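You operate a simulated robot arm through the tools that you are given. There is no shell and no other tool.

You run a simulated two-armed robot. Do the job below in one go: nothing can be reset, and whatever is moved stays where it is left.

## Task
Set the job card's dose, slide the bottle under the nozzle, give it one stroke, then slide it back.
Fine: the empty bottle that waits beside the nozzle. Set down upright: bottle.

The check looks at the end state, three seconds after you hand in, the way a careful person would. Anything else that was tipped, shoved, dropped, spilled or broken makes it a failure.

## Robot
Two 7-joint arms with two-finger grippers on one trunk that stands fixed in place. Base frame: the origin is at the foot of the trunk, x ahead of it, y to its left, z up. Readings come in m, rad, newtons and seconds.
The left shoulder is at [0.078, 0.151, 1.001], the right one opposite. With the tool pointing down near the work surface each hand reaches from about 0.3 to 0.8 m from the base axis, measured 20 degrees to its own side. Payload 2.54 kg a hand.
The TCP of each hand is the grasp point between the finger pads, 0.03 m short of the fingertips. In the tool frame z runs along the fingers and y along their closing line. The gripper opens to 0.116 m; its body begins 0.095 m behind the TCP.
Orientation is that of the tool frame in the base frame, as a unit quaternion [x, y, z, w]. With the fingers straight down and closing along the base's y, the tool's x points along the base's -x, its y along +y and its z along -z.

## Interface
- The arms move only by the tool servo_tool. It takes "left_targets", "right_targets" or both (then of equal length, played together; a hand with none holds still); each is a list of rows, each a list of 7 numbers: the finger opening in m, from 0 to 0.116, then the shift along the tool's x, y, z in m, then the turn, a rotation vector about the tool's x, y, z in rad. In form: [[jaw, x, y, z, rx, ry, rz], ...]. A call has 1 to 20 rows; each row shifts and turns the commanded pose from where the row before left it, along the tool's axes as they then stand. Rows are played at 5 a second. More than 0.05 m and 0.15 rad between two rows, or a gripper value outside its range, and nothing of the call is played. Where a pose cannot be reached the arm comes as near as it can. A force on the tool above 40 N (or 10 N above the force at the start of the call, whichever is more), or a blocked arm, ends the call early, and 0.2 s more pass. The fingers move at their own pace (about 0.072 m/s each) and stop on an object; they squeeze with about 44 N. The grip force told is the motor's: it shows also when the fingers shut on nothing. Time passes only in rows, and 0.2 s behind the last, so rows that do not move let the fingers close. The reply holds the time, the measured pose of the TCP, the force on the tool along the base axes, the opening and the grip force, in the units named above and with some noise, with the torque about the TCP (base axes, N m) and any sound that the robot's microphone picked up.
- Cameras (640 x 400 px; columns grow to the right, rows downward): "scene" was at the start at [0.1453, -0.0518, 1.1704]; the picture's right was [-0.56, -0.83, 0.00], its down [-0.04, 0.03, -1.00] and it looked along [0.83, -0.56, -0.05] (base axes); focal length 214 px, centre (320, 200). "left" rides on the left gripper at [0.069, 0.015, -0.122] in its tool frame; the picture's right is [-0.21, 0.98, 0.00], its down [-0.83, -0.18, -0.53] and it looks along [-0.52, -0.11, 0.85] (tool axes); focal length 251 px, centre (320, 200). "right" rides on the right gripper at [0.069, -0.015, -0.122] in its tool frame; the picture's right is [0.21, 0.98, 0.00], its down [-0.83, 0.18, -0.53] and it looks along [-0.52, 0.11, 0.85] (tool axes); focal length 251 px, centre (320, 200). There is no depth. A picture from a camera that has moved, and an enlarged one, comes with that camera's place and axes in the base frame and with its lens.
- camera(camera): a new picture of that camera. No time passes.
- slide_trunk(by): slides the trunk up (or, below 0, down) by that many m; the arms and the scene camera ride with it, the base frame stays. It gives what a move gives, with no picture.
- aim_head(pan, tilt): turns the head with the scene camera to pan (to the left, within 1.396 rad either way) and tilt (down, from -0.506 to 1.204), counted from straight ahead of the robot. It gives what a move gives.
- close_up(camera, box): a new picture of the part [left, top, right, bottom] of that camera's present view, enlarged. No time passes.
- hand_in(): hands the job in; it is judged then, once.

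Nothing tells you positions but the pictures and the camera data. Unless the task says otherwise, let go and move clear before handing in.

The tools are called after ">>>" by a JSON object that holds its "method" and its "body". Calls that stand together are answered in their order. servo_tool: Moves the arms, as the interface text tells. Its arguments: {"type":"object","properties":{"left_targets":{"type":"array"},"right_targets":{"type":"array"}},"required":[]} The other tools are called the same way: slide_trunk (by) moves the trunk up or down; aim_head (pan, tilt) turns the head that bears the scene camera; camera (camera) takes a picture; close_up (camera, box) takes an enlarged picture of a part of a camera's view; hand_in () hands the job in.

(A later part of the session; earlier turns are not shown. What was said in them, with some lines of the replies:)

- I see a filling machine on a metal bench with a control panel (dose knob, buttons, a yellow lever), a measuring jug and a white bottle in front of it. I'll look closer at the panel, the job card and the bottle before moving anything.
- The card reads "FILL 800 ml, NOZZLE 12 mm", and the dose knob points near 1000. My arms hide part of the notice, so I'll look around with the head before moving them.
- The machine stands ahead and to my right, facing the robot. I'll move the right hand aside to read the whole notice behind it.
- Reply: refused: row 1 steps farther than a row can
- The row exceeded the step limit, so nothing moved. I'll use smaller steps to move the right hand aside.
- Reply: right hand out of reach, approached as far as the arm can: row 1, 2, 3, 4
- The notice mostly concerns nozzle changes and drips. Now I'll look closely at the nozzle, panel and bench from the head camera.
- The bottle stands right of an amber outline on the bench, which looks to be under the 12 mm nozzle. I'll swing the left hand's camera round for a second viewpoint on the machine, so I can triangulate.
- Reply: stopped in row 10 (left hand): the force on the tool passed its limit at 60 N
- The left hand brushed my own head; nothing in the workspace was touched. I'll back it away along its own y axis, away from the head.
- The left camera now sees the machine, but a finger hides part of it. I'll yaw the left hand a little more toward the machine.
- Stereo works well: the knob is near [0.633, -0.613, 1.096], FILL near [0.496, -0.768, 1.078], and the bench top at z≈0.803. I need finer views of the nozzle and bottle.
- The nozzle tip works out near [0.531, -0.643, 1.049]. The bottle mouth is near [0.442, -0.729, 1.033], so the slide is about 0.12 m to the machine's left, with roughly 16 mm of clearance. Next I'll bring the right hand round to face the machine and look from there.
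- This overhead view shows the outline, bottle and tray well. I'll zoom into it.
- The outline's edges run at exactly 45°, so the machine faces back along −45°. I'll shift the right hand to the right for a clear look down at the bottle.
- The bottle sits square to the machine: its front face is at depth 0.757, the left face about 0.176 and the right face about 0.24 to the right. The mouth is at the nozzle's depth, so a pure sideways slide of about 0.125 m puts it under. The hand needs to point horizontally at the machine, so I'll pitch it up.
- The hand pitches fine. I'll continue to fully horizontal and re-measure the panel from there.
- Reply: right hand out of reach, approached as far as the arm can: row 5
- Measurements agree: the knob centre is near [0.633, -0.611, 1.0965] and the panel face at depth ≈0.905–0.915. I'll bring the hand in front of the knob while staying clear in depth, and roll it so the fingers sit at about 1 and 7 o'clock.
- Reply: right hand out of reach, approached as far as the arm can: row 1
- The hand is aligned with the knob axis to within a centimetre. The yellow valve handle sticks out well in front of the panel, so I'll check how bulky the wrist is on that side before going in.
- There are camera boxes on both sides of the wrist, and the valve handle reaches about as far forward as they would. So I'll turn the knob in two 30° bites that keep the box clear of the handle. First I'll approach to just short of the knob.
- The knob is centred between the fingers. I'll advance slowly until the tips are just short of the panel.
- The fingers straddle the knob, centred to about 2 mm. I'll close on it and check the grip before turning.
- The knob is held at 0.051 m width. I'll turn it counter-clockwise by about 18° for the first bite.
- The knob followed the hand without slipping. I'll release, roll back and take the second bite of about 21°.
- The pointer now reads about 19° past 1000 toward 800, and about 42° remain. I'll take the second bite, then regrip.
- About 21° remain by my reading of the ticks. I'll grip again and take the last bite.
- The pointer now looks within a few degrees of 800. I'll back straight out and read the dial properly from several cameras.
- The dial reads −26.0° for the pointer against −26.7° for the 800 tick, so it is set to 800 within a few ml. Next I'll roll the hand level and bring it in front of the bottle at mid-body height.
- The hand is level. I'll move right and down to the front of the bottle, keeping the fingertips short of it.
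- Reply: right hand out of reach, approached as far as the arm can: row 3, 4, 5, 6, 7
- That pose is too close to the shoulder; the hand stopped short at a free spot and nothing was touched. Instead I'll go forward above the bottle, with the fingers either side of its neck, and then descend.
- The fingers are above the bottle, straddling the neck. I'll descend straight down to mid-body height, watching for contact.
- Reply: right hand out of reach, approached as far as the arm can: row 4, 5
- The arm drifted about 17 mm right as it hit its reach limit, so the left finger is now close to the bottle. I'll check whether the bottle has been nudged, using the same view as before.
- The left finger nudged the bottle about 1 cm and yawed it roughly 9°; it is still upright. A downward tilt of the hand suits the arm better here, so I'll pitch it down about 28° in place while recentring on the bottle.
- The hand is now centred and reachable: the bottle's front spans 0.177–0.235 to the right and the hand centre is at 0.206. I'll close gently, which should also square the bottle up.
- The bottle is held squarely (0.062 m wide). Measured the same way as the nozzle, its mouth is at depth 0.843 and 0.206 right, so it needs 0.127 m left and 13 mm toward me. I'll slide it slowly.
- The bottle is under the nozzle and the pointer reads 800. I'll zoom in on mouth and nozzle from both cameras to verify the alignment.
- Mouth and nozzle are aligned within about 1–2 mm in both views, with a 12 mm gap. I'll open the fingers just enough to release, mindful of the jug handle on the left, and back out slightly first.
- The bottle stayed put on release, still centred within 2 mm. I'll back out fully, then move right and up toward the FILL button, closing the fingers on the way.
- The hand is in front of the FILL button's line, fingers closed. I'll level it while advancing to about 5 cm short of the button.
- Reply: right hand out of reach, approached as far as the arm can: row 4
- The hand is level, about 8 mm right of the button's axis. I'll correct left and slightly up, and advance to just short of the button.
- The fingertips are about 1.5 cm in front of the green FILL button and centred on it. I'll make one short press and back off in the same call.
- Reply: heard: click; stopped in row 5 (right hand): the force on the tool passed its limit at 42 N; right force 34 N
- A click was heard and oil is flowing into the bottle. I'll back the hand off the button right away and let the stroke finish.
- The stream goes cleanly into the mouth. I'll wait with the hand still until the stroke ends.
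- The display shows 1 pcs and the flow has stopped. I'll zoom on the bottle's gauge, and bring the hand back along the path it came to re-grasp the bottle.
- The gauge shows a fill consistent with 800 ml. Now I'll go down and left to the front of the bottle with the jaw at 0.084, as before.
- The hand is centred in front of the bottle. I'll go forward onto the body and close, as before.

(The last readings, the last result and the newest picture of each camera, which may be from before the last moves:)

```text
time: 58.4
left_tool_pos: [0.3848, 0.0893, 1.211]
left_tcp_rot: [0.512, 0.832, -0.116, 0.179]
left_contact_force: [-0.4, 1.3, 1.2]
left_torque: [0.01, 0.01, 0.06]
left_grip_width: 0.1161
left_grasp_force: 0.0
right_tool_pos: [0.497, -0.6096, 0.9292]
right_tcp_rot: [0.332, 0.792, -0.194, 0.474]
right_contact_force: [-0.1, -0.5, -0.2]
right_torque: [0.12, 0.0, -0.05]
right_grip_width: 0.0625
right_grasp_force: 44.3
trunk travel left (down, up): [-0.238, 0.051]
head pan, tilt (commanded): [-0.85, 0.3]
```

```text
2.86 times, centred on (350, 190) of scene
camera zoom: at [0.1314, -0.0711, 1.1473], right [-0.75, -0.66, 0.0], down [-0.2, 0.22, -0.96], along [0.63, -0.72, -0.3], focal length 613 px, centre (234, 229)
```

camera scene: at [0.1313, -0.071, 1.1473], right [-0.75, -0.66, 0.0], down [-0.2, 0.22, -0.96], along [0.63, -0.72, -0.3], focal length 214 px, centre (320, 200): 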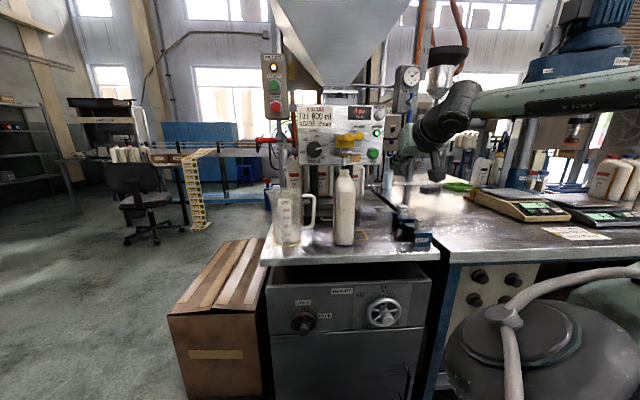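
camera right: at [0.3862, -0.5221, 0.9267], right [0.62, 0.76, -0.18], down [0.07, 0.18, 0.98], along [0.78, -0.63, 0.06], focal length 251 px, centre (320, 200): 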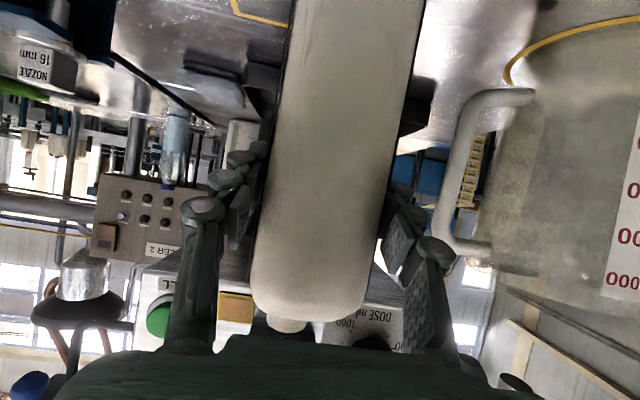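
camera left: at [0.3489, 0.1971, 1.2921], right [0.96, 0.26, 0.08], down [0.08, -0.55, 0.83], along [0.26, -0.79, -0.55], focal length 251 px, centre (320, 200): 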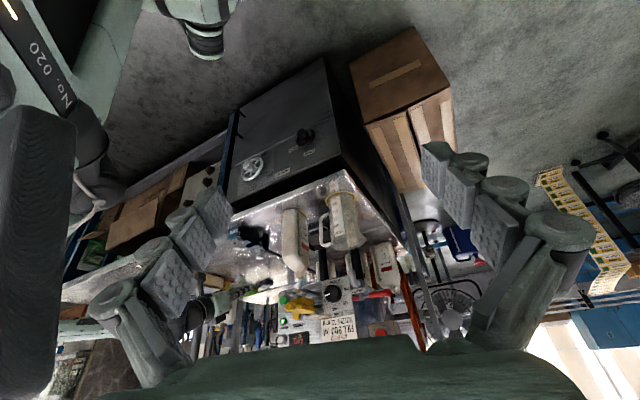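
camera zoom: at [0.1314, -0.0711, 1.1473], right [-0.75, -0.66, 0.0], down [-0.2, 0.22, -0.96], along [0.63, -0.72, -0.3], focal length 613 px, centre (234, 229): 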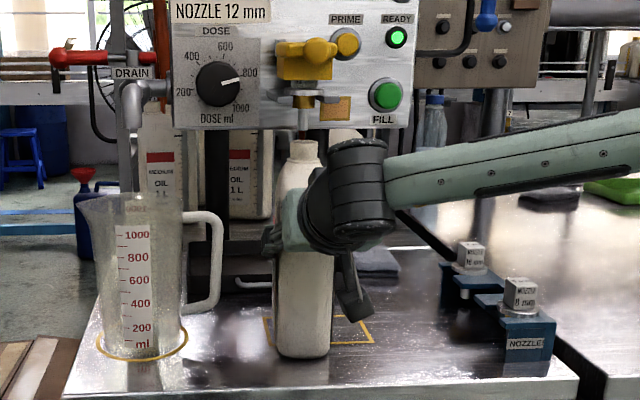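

The bottle is held again. I'll slide it back 0.1245 m to the right, starting and ending gently because it is now full.

>>> {"method": "servo_tool", "body": {"right_targets": [[0.05, 0, -0.006, 0, 0, 0, 0], [0.05, 0, -0.012, 0, 0, 0, 0], [0.05, 0.0005, -0.015, -0.0009, 0, 0, 0], [0.05, 0.0005, -0.016, -0.0009, 0, 0, 0], [0.05, 0.0005, -0.016, -0.0009, 0, 0, 0], [0.05, 0, -0.016, 0, 0, 0, 0], [0.05, 0, -0.016, 0, 0, 0, 0], [0.05, 0, -0.013, 0, 0, 0, 0], [0.05, 0, -0.009, 0, 0, 0, 0], [0.05, 0, -0.0055, 0, 0, 0, 0], [0.05, 0, 0, 0, 0, 0, 0], [0.05, 0, 0, 0, 0, 0, 0]]}}

>>> {"method": "camera", "body": {"camera": "right"}}

>>> {"method": "close_up", "body": {"camera": "left", "box": [230, 205, 330, 305]}}

>>> {"method": "close_up", "body": {"camera": "scene", "box": [350, 160, 450, 260]}}

```text
time: 61.0
left_tool_pos: [0.3848, 0.0878, 1.2116]
left_tcp_rot: [0.512, 0.832, -0.117, 0.177]
left_contact_force: [0.3, -0.6, -0.5]
left_torque: [-0.01, 0.02, -0.01]
left_grip_width: 0.116
left_grasp_force: 0.0
right_tool_pos: [0.4059, -0.6971, 0.9308]
right_tcp_rot: [0.332, 0.792, -0.195, 0.474]
right_contact_force: [0.8, 1.3, 0.3]
right_torque: [0.38, -0.05, -0.11]
right_grip_width: 0.0621
right_grasp_force: 44.0
trunk travel left (down, up): [-0.238, 0.051]
head pan, tilt (commanded): [-0.85, 0.3]
```

```text
taken
camera right: at [0.2952, -0.6074, 0.9267], right [0.62, 0.76, -0.18], down [0.07, 0.18, 0.98], along [0.78, -0.63, 0.06], focal length 251 px, centre (320, 200)
```

right: 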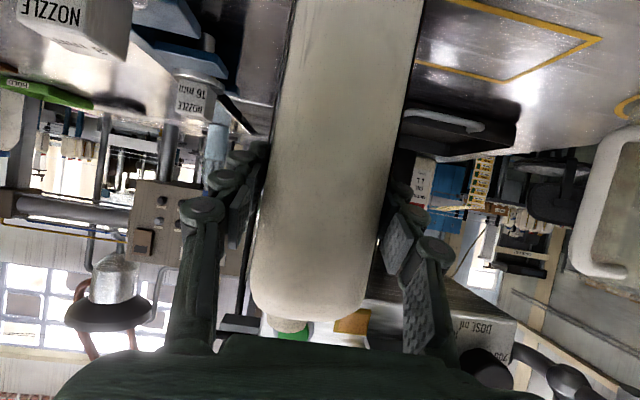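

```text
4.00 times, centred on (280, 255) of left
camera zoom: at [0.3489, 0.1973, 1.2921], right [0.96, 0.26, 0.08], down [0.08, -0.55, 0.83], along [0.26, -0.79, -0.55], focal length 1006 px, centre (480, -20)
```

zoom: 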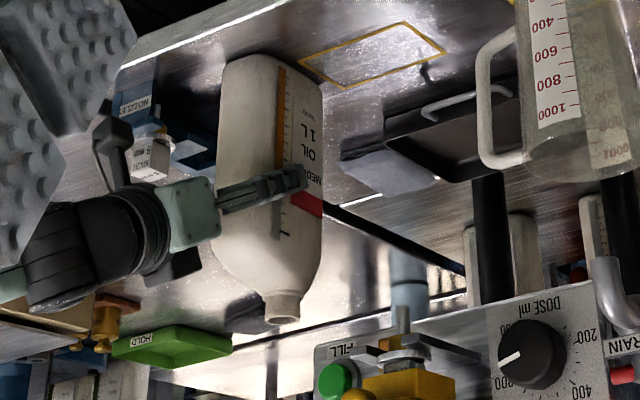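

```text
4.00 times, centred on (400, 210) of scene
camera zoom: at [0.1313, -0.0709, 1.1473], right [-0.75, -0.66, 0.0], down [-0.2, 0.22, -0.96], along [0.63, -0.72, -0.3], focal length 858 px, centre (0, 160)
```

zoom: 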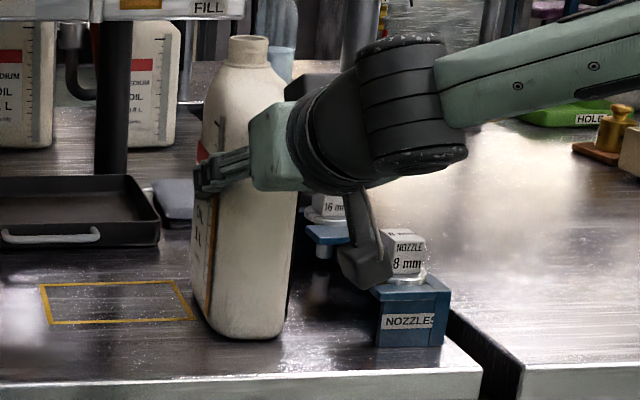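

The bottle's base and neck match the original image positions within a few pixels. I'll open the fingers gently and back out in small steps, checking for drift.

>>> {"method": "servo_tool", "body": {"right_targets": [[0.068, 0, 0, 0, 0, 0, 0], [0.08, 0, 0, 0, 0, 0, 0], [0.095, 0, 0, 0, 0, 0, 0], [0.098, 0, 0, 0, 0, 0, 0], [0.098, 0, 0, -0.015, 0, 0, 0], [0.098, 0, 0, -0.02, 0, 0, 0], [0.098, 0, 0, 0, 0, 0, 0]]}}

>>> {"method": "camera", "body": {"camera": "right"}}

>>> {"method": "close_up", "body": {"camera": "scene", "box": [350, 160, 450, 260]}}

```text
time: 62.6
left_tool_pos: [0.3853, 0.0881, 1.2099]
left_tcp_rot: [0.512, 0.832, -0.116, 0.178]
left_contact_force: [0.4, 0.2, 1.6]
left_torque: [0.01, 0.0, -0.02]
left_grip_width: 0.1161
left_grasp_force: 0.1
right_tool_pos: [0.3845, -0.6745, 0.9457]
right_tcp_rot: [0.332, 0.792, -0.196, 0.474]
right_contact_force: [0.5, 0.3, 0.7]
right_torque: [0.01, -0.02, 0.0]
right_grip_width: 0.0983
right_grasp_force: 0.0
trunk travel left (down, up): [-0.238, 0.051]
head pan, tilt (commanded): [-0.85, 0.3]
```

```text
taken
camera right: at [0.2738, -0.5861, 0.9438], right [0.62, 0.76, -0.18], down [0.07, 0.18, 0.98], along [0.78, -0.63, 0.06], focal length 251 px, centre (320, 200)
```

right: 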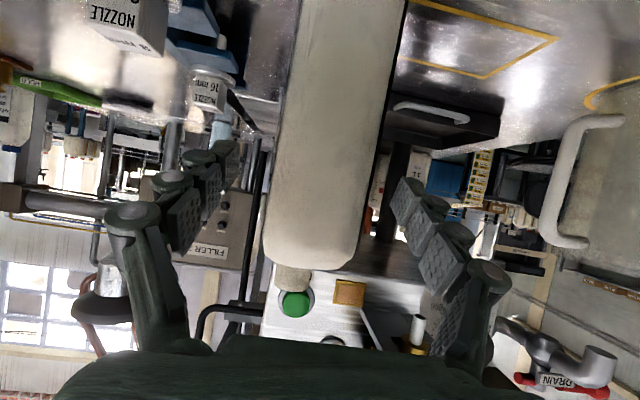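

```text
4.00 times, centred on (400, 210) of scene
camera zoom: at [0.1313, -0.0711, 1.1473], right [-0.75, -0.66, 0.0], down [-0.2, 0.22, -0.96], along [0.63, -0.72, -0.3], focal length 858 px, centre (0, 160)
```

zoom: 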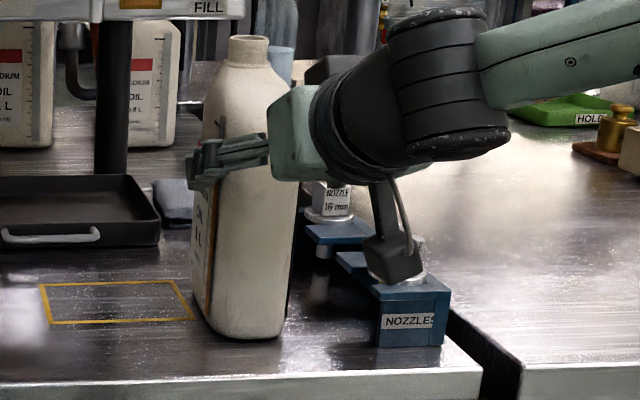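

The bottle stays put. I'll continue backing out and then raise the hand well clear.

>>> {"method": "servo_tool", "body": {"right_targets": [[0.098, 0, 0, -0.02, 0, 0, 0], [0.098, 0, 0, -0.02, 0, 0, 0], [0.098, 0, 0, -0.02, 0, 0, 0], [0.098, 0, 0, 0, 0, 0, 0]]}}

>>> {"method": "camera", "body": {"camera": "right"}}

```text
time: 63.6
left_tool_pos: [0.3845, 0.0878, 1.2101]
left_tcp_rot: [0.512, 0.832, -0.117, 0.178]
left_contact_force: [-0.4, -1.0, -0.1]
left_torque: [-0.02, 0.01, -0.01]
left_grip_width: 0.1157
left_grasp_force: 0.0
right_tool_pos: [0.3471, -0.6378, 0.9747]
right_tcp_rot: [0.332, 0.792, -0.194, 0.474]
right_contact_force: [-0.1, -0.2, -0.9]
right_torque: [0.01, -0.04, 0.02]
right_grip_width: 0.0979
right_grasp_force: 0.2
trunk travel left (down, up): [-0.238, 0.051]
head pan, tilt (commanded): [-0.85, 0.3]
```

```text
taken
camera right: at [0.2367, -0.5486, 0.9723], right [0.62, 0.76, -0.18], down [0.07, 0.18, 0.98], along [0.78, -0.62, 0.06], focal length 251 px, centre (320, 200)
```

right: 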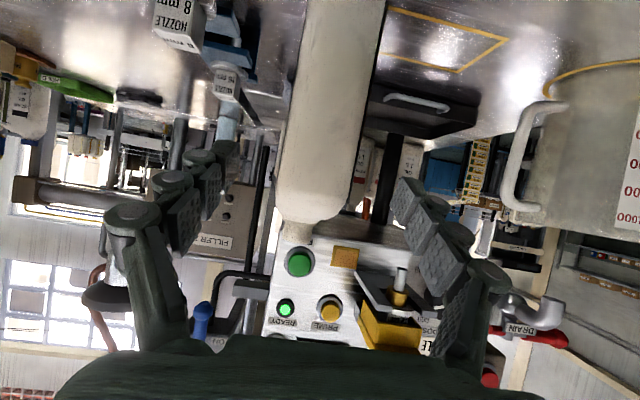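

The fingers are clear of the bottle. I'll raise the hand, then check the bench, bottle, jug and panel.

>>> {"method": "servo_tool", "body": {"right_targets": [[0.098, -0.0352, 0, -0.019, 0, 0, 0], [0.098, -0.0352, 0, -0.019, 0, 0, 0], [0.098, -0.0352, 0, -0.019, 0, 0, 0], [0.098, -0.0176, 0, -0.0095, 0, 0.1, 0], [0.098, 0, 0, -0.02, 0, 0.12, 0], [0.098, 0, 0, -0.02, 0, 0.12, 0], [0.098, 0, 0, 0, 0, 0, 0]]}}

>>> {"method": "camera", "body": {"camera": "right"}}

>>> {"method": "camera", "body": {"camera": "scene"}}

>>> {"method": "close_up", "body": {"camera": "scene", "box": [260, 150, 460, 270]}}

>>> {"method": "close_up", "body": {"camera": "scene", "box": [260, 70, 420, 190]}}

>>> {"method": "close_up", "body": {"camera": "left", "box": [230, 205, 330, 305]}}

```text
time: 65.2
left_tool_pos: [0.385, 0.0881, 1.2104]
left_tcp_rot: [0.513, 0.832, -0.116, 0.178]
left_contact_force: [-0.2, 0.5, -0.1]
left_torque: [0.0, 0.0, -0.02]
left_grip_width: 0.1162
left_grasp_force: 0.0
right_tool_pos: [0.3244, -0.6163, 1.1394]
right_tcp_rot: [0.361, 0.86, -0.137, 0.333]
right_contact_force: [-0.4, 0.5, -0.6]
right_torque: [0.01, 0.05, 0.03]
right_grip_width: 0.0981
right_grasp_force: 0.1
trunk travel left (down, up): [-0.238, 0.051]
head pan, tilt (commanded): [-0.85, 0.3]
```

```text
taken
camera right: at [0.2185, -0.5326, 1.1835], right [0.58, 0.8, -0.14], down [0.3, -0.06, 0.95], along [0.75, -0.6, -0.28], focal length 251 px, centre (320, 200)
```

right: 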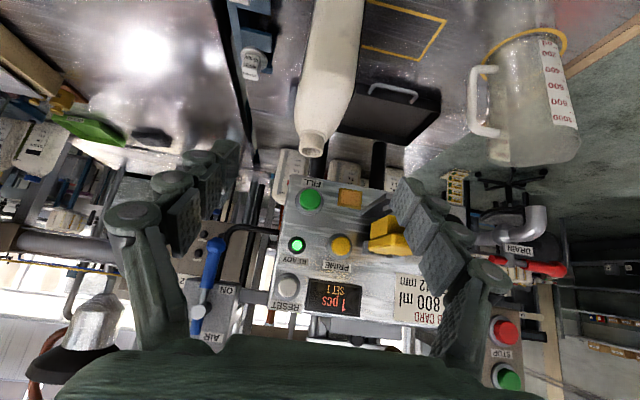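

```text
taken
camera scene: at [0.1314, -0.071, 1.1473], right [-0.75, -0.66, 0.0], down [-0.2, 0.22, -0.96], along [0.63, -0.72, -0.3], focal length 214 px, centre (320, 200)
```

scene: 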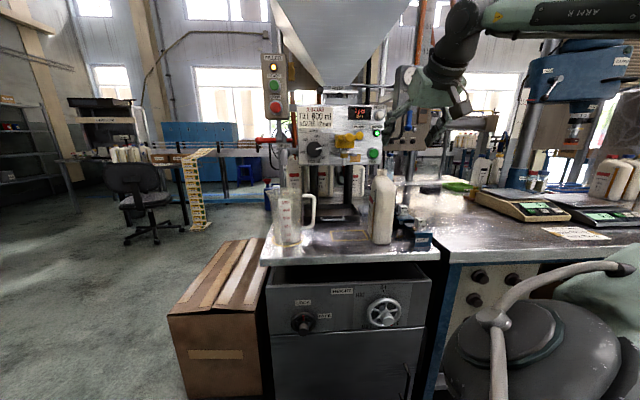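

```text
3.20 times, centred on (360, 210) of scene
camera zoom: at [0.1314, -0.071, 1.1473], right [-0.75, -0.66, 0.0], down [-0.2, 0.22, -0.96], along [0.63, -0.72, -0.3], focal length 686 px, centre (192, 168)
```

zoom: 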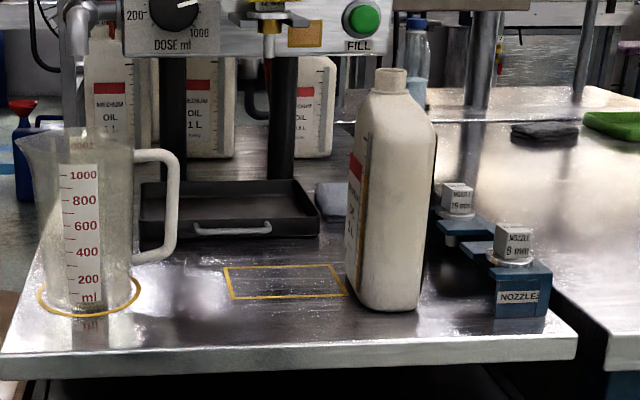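

```text
3.33 times, centred on (340, 130) of scene
camera zoom: at [0.1314, -0.071, 1.1473], right [-0.75, -0.66, 0.0], down [-0.2, 0.22, -0.96], along [0.63, -0.72, -0.3], focal length 715 px, centre (253, 433)
```

zoom: 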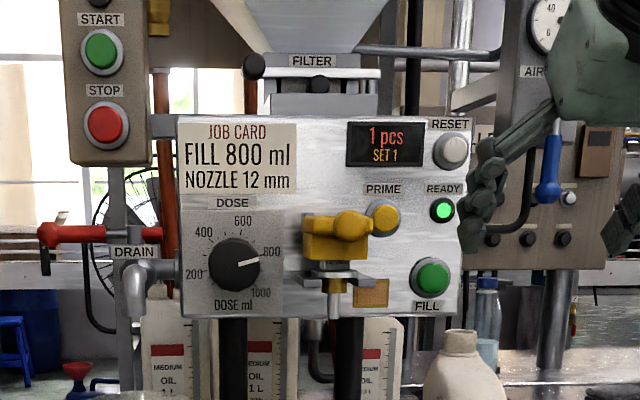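

```text
4.00 times, centred on (280, 255) of left
camera zoom: at [0.3489, 0.1971, 1.2921], right [0.96, 0.26, 0.08], down [0.08, -0.55, 0.83], along [0.26, -0.79, -0.55], focal length 1006 px, centre (480, -20)
```

zoom: 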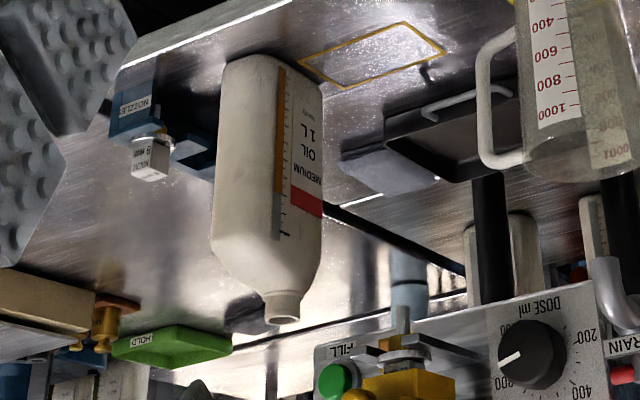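

The bottle is back where it was, upright; jug, tray, rack and panel look unchanged and no drips show. I'll zoom on the fill gauge and the area under the nozzle as a last check.

>>> {"method": "close_up", "body": {"camera": "left", "box": [280, 215, 320, 270]}}

>>> {"method": "close_up", "body": {"camera": "right", "box": [240, 0, 480, 160]}}

>>> {"method": "close_up", "body": {"camera": "scene", "box": [290, 120, 350, 170]}}

```text
7.27 times, centred on (300, 242) of left
camera zoom: at [0.3489, 0.1971, 1.2921], right [0.96, 0.26, 0.08], down [0.08, -0.55, 0.83], along [0.26, -0.79, -0.55], focal length 1829 px, centre (466, -109)
```

zoom: 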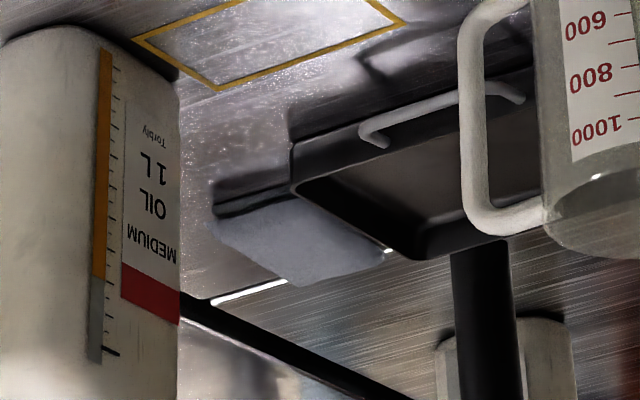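

```text
2.50 times, centred on (360, 80) of right
camera zoom: at [0.2185, -0.5326, 1.1835], right [0.58, 0.8, -0.14], down [0.3, -0.06, 0.95], along [0.75, -0.6, -0.28], focal length 629 px, centre (220, 500)
```

zoom: 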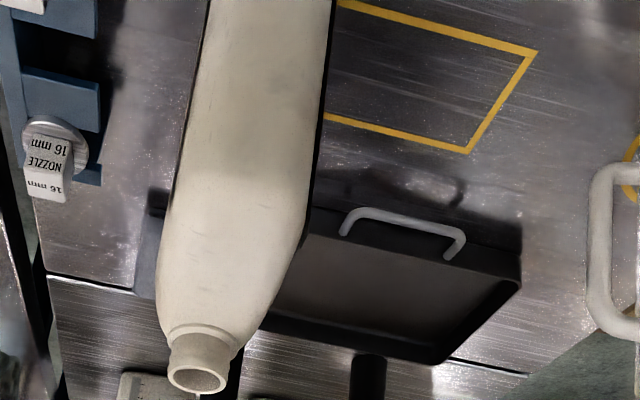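

```text
8.00 times, centred on (320, 145) of scene
camera zoom: at [0.1314, -0.071, 1.1473], right [-0.75, -0.66, 0.0], down [-0.2, 0.22, -0.96], along [0.63, -0.72, -0.3], focal length 1716 px, centre (320, 640)
```

zoom: 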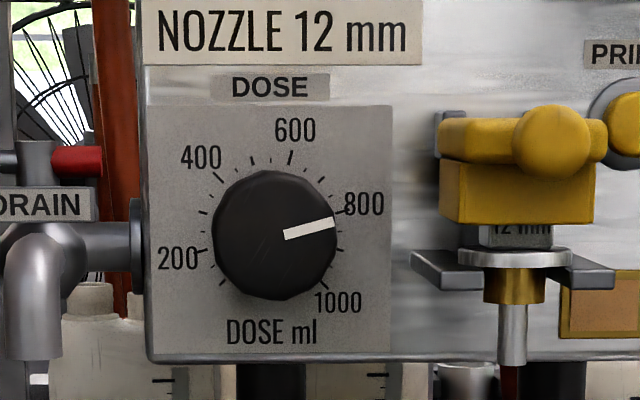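

The dial reads 800 squarely. I'll read the gauge ticks at higher zoom.

>>> {"method": "close_up", "body": {"camera": "left", "box": [280, 216, 300, 242]}}

>>> {"method": "close_up", "body": {"camera": "left", "box": [280, 238, 300, 264]}}

>>> {"method": "close_up", "body": {"camera": "scene", "box": [365, 170, 405, 255]}}

```text
15.38 times, centred on (290, 229) of left
camera zoom: at [0.3489, 0.1971, 1.2921], right [0.96, 0.26, 0.08], down [0.08, -0.55, 0.83], along [0.26, -0.79, -0.55], focal length 3868 px, centre (782, -246)
```

zoom: 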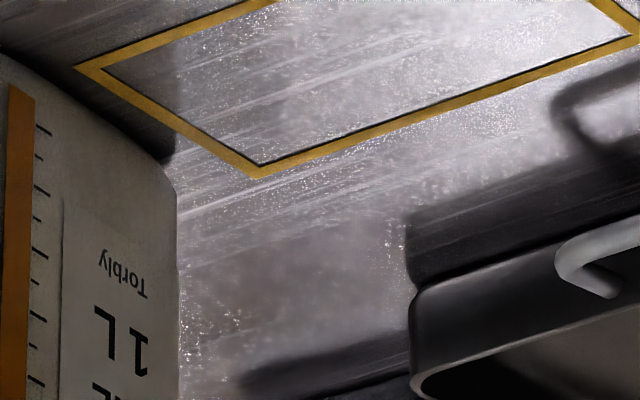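

```text
15.38 times, centred on (290, 251) of left
camera zoom: at [0.3489, 0.1971, 1.2921], right [0.96, 0.26, 0.08], down [0.08, -0.55, 0.83], along [0.26, -0.79, -0.55], focal length 3868 px, centre (782, -585)
```

zoom: 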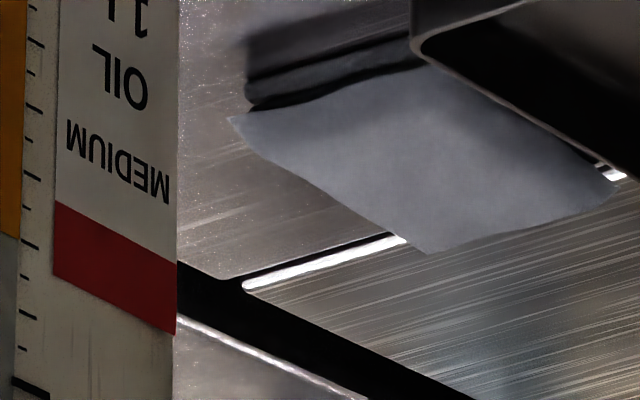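

```text
4.71 times, centred on (385, 212) of scene
camera zoom: at [0.1314, -0.071, 1.1473], right [-0.75, -0.66, 0.0], down [-0.2, 0.22, -0.96], along [0.63, -0.72, -0.3], focal length 1009 px, centre (14, 141)
```

zoom: 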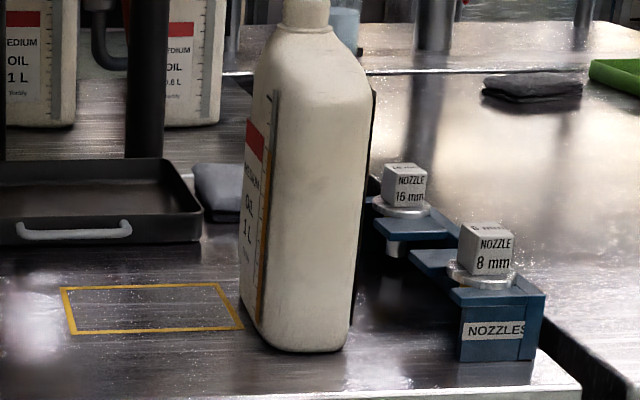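

The gauge ends at the 800 ml tick, the counter shows 1 pcs, and the dial is on 800. The filled bottle stands upright where it waited, nothing else has moved or spilled, and both hands are clear, so I'm handing in.

>>> {"method": "hand_in", "body": {}}

```text
The job is handed in.
```

The dose is set to 800 ml and the bottle is filled with one stroke. It is back upright where it was waiting, and the job is handed in.

- **Dose:** the job card said 800 ml with the 12 mm nozzle, which was the one fitted. I turned the dial from 1000 to 800.
- **Fill:** I pressed FILL once and the counter went from 0 to 1 pcs. The bottle's gauge ends at the 800 ml tick.
- **Bottle:** its place matches the first pictures within a few pixels. On the first approach a finger nudged it about 1 cm and turned it slightly; I squared it up when I gripped it.
- **Everything else:** the jug, tray, nozzle rack and valve look unmoved, and I saw no drips. Early on the left hand brushed the robot's own head; nothing in the work area was touched.
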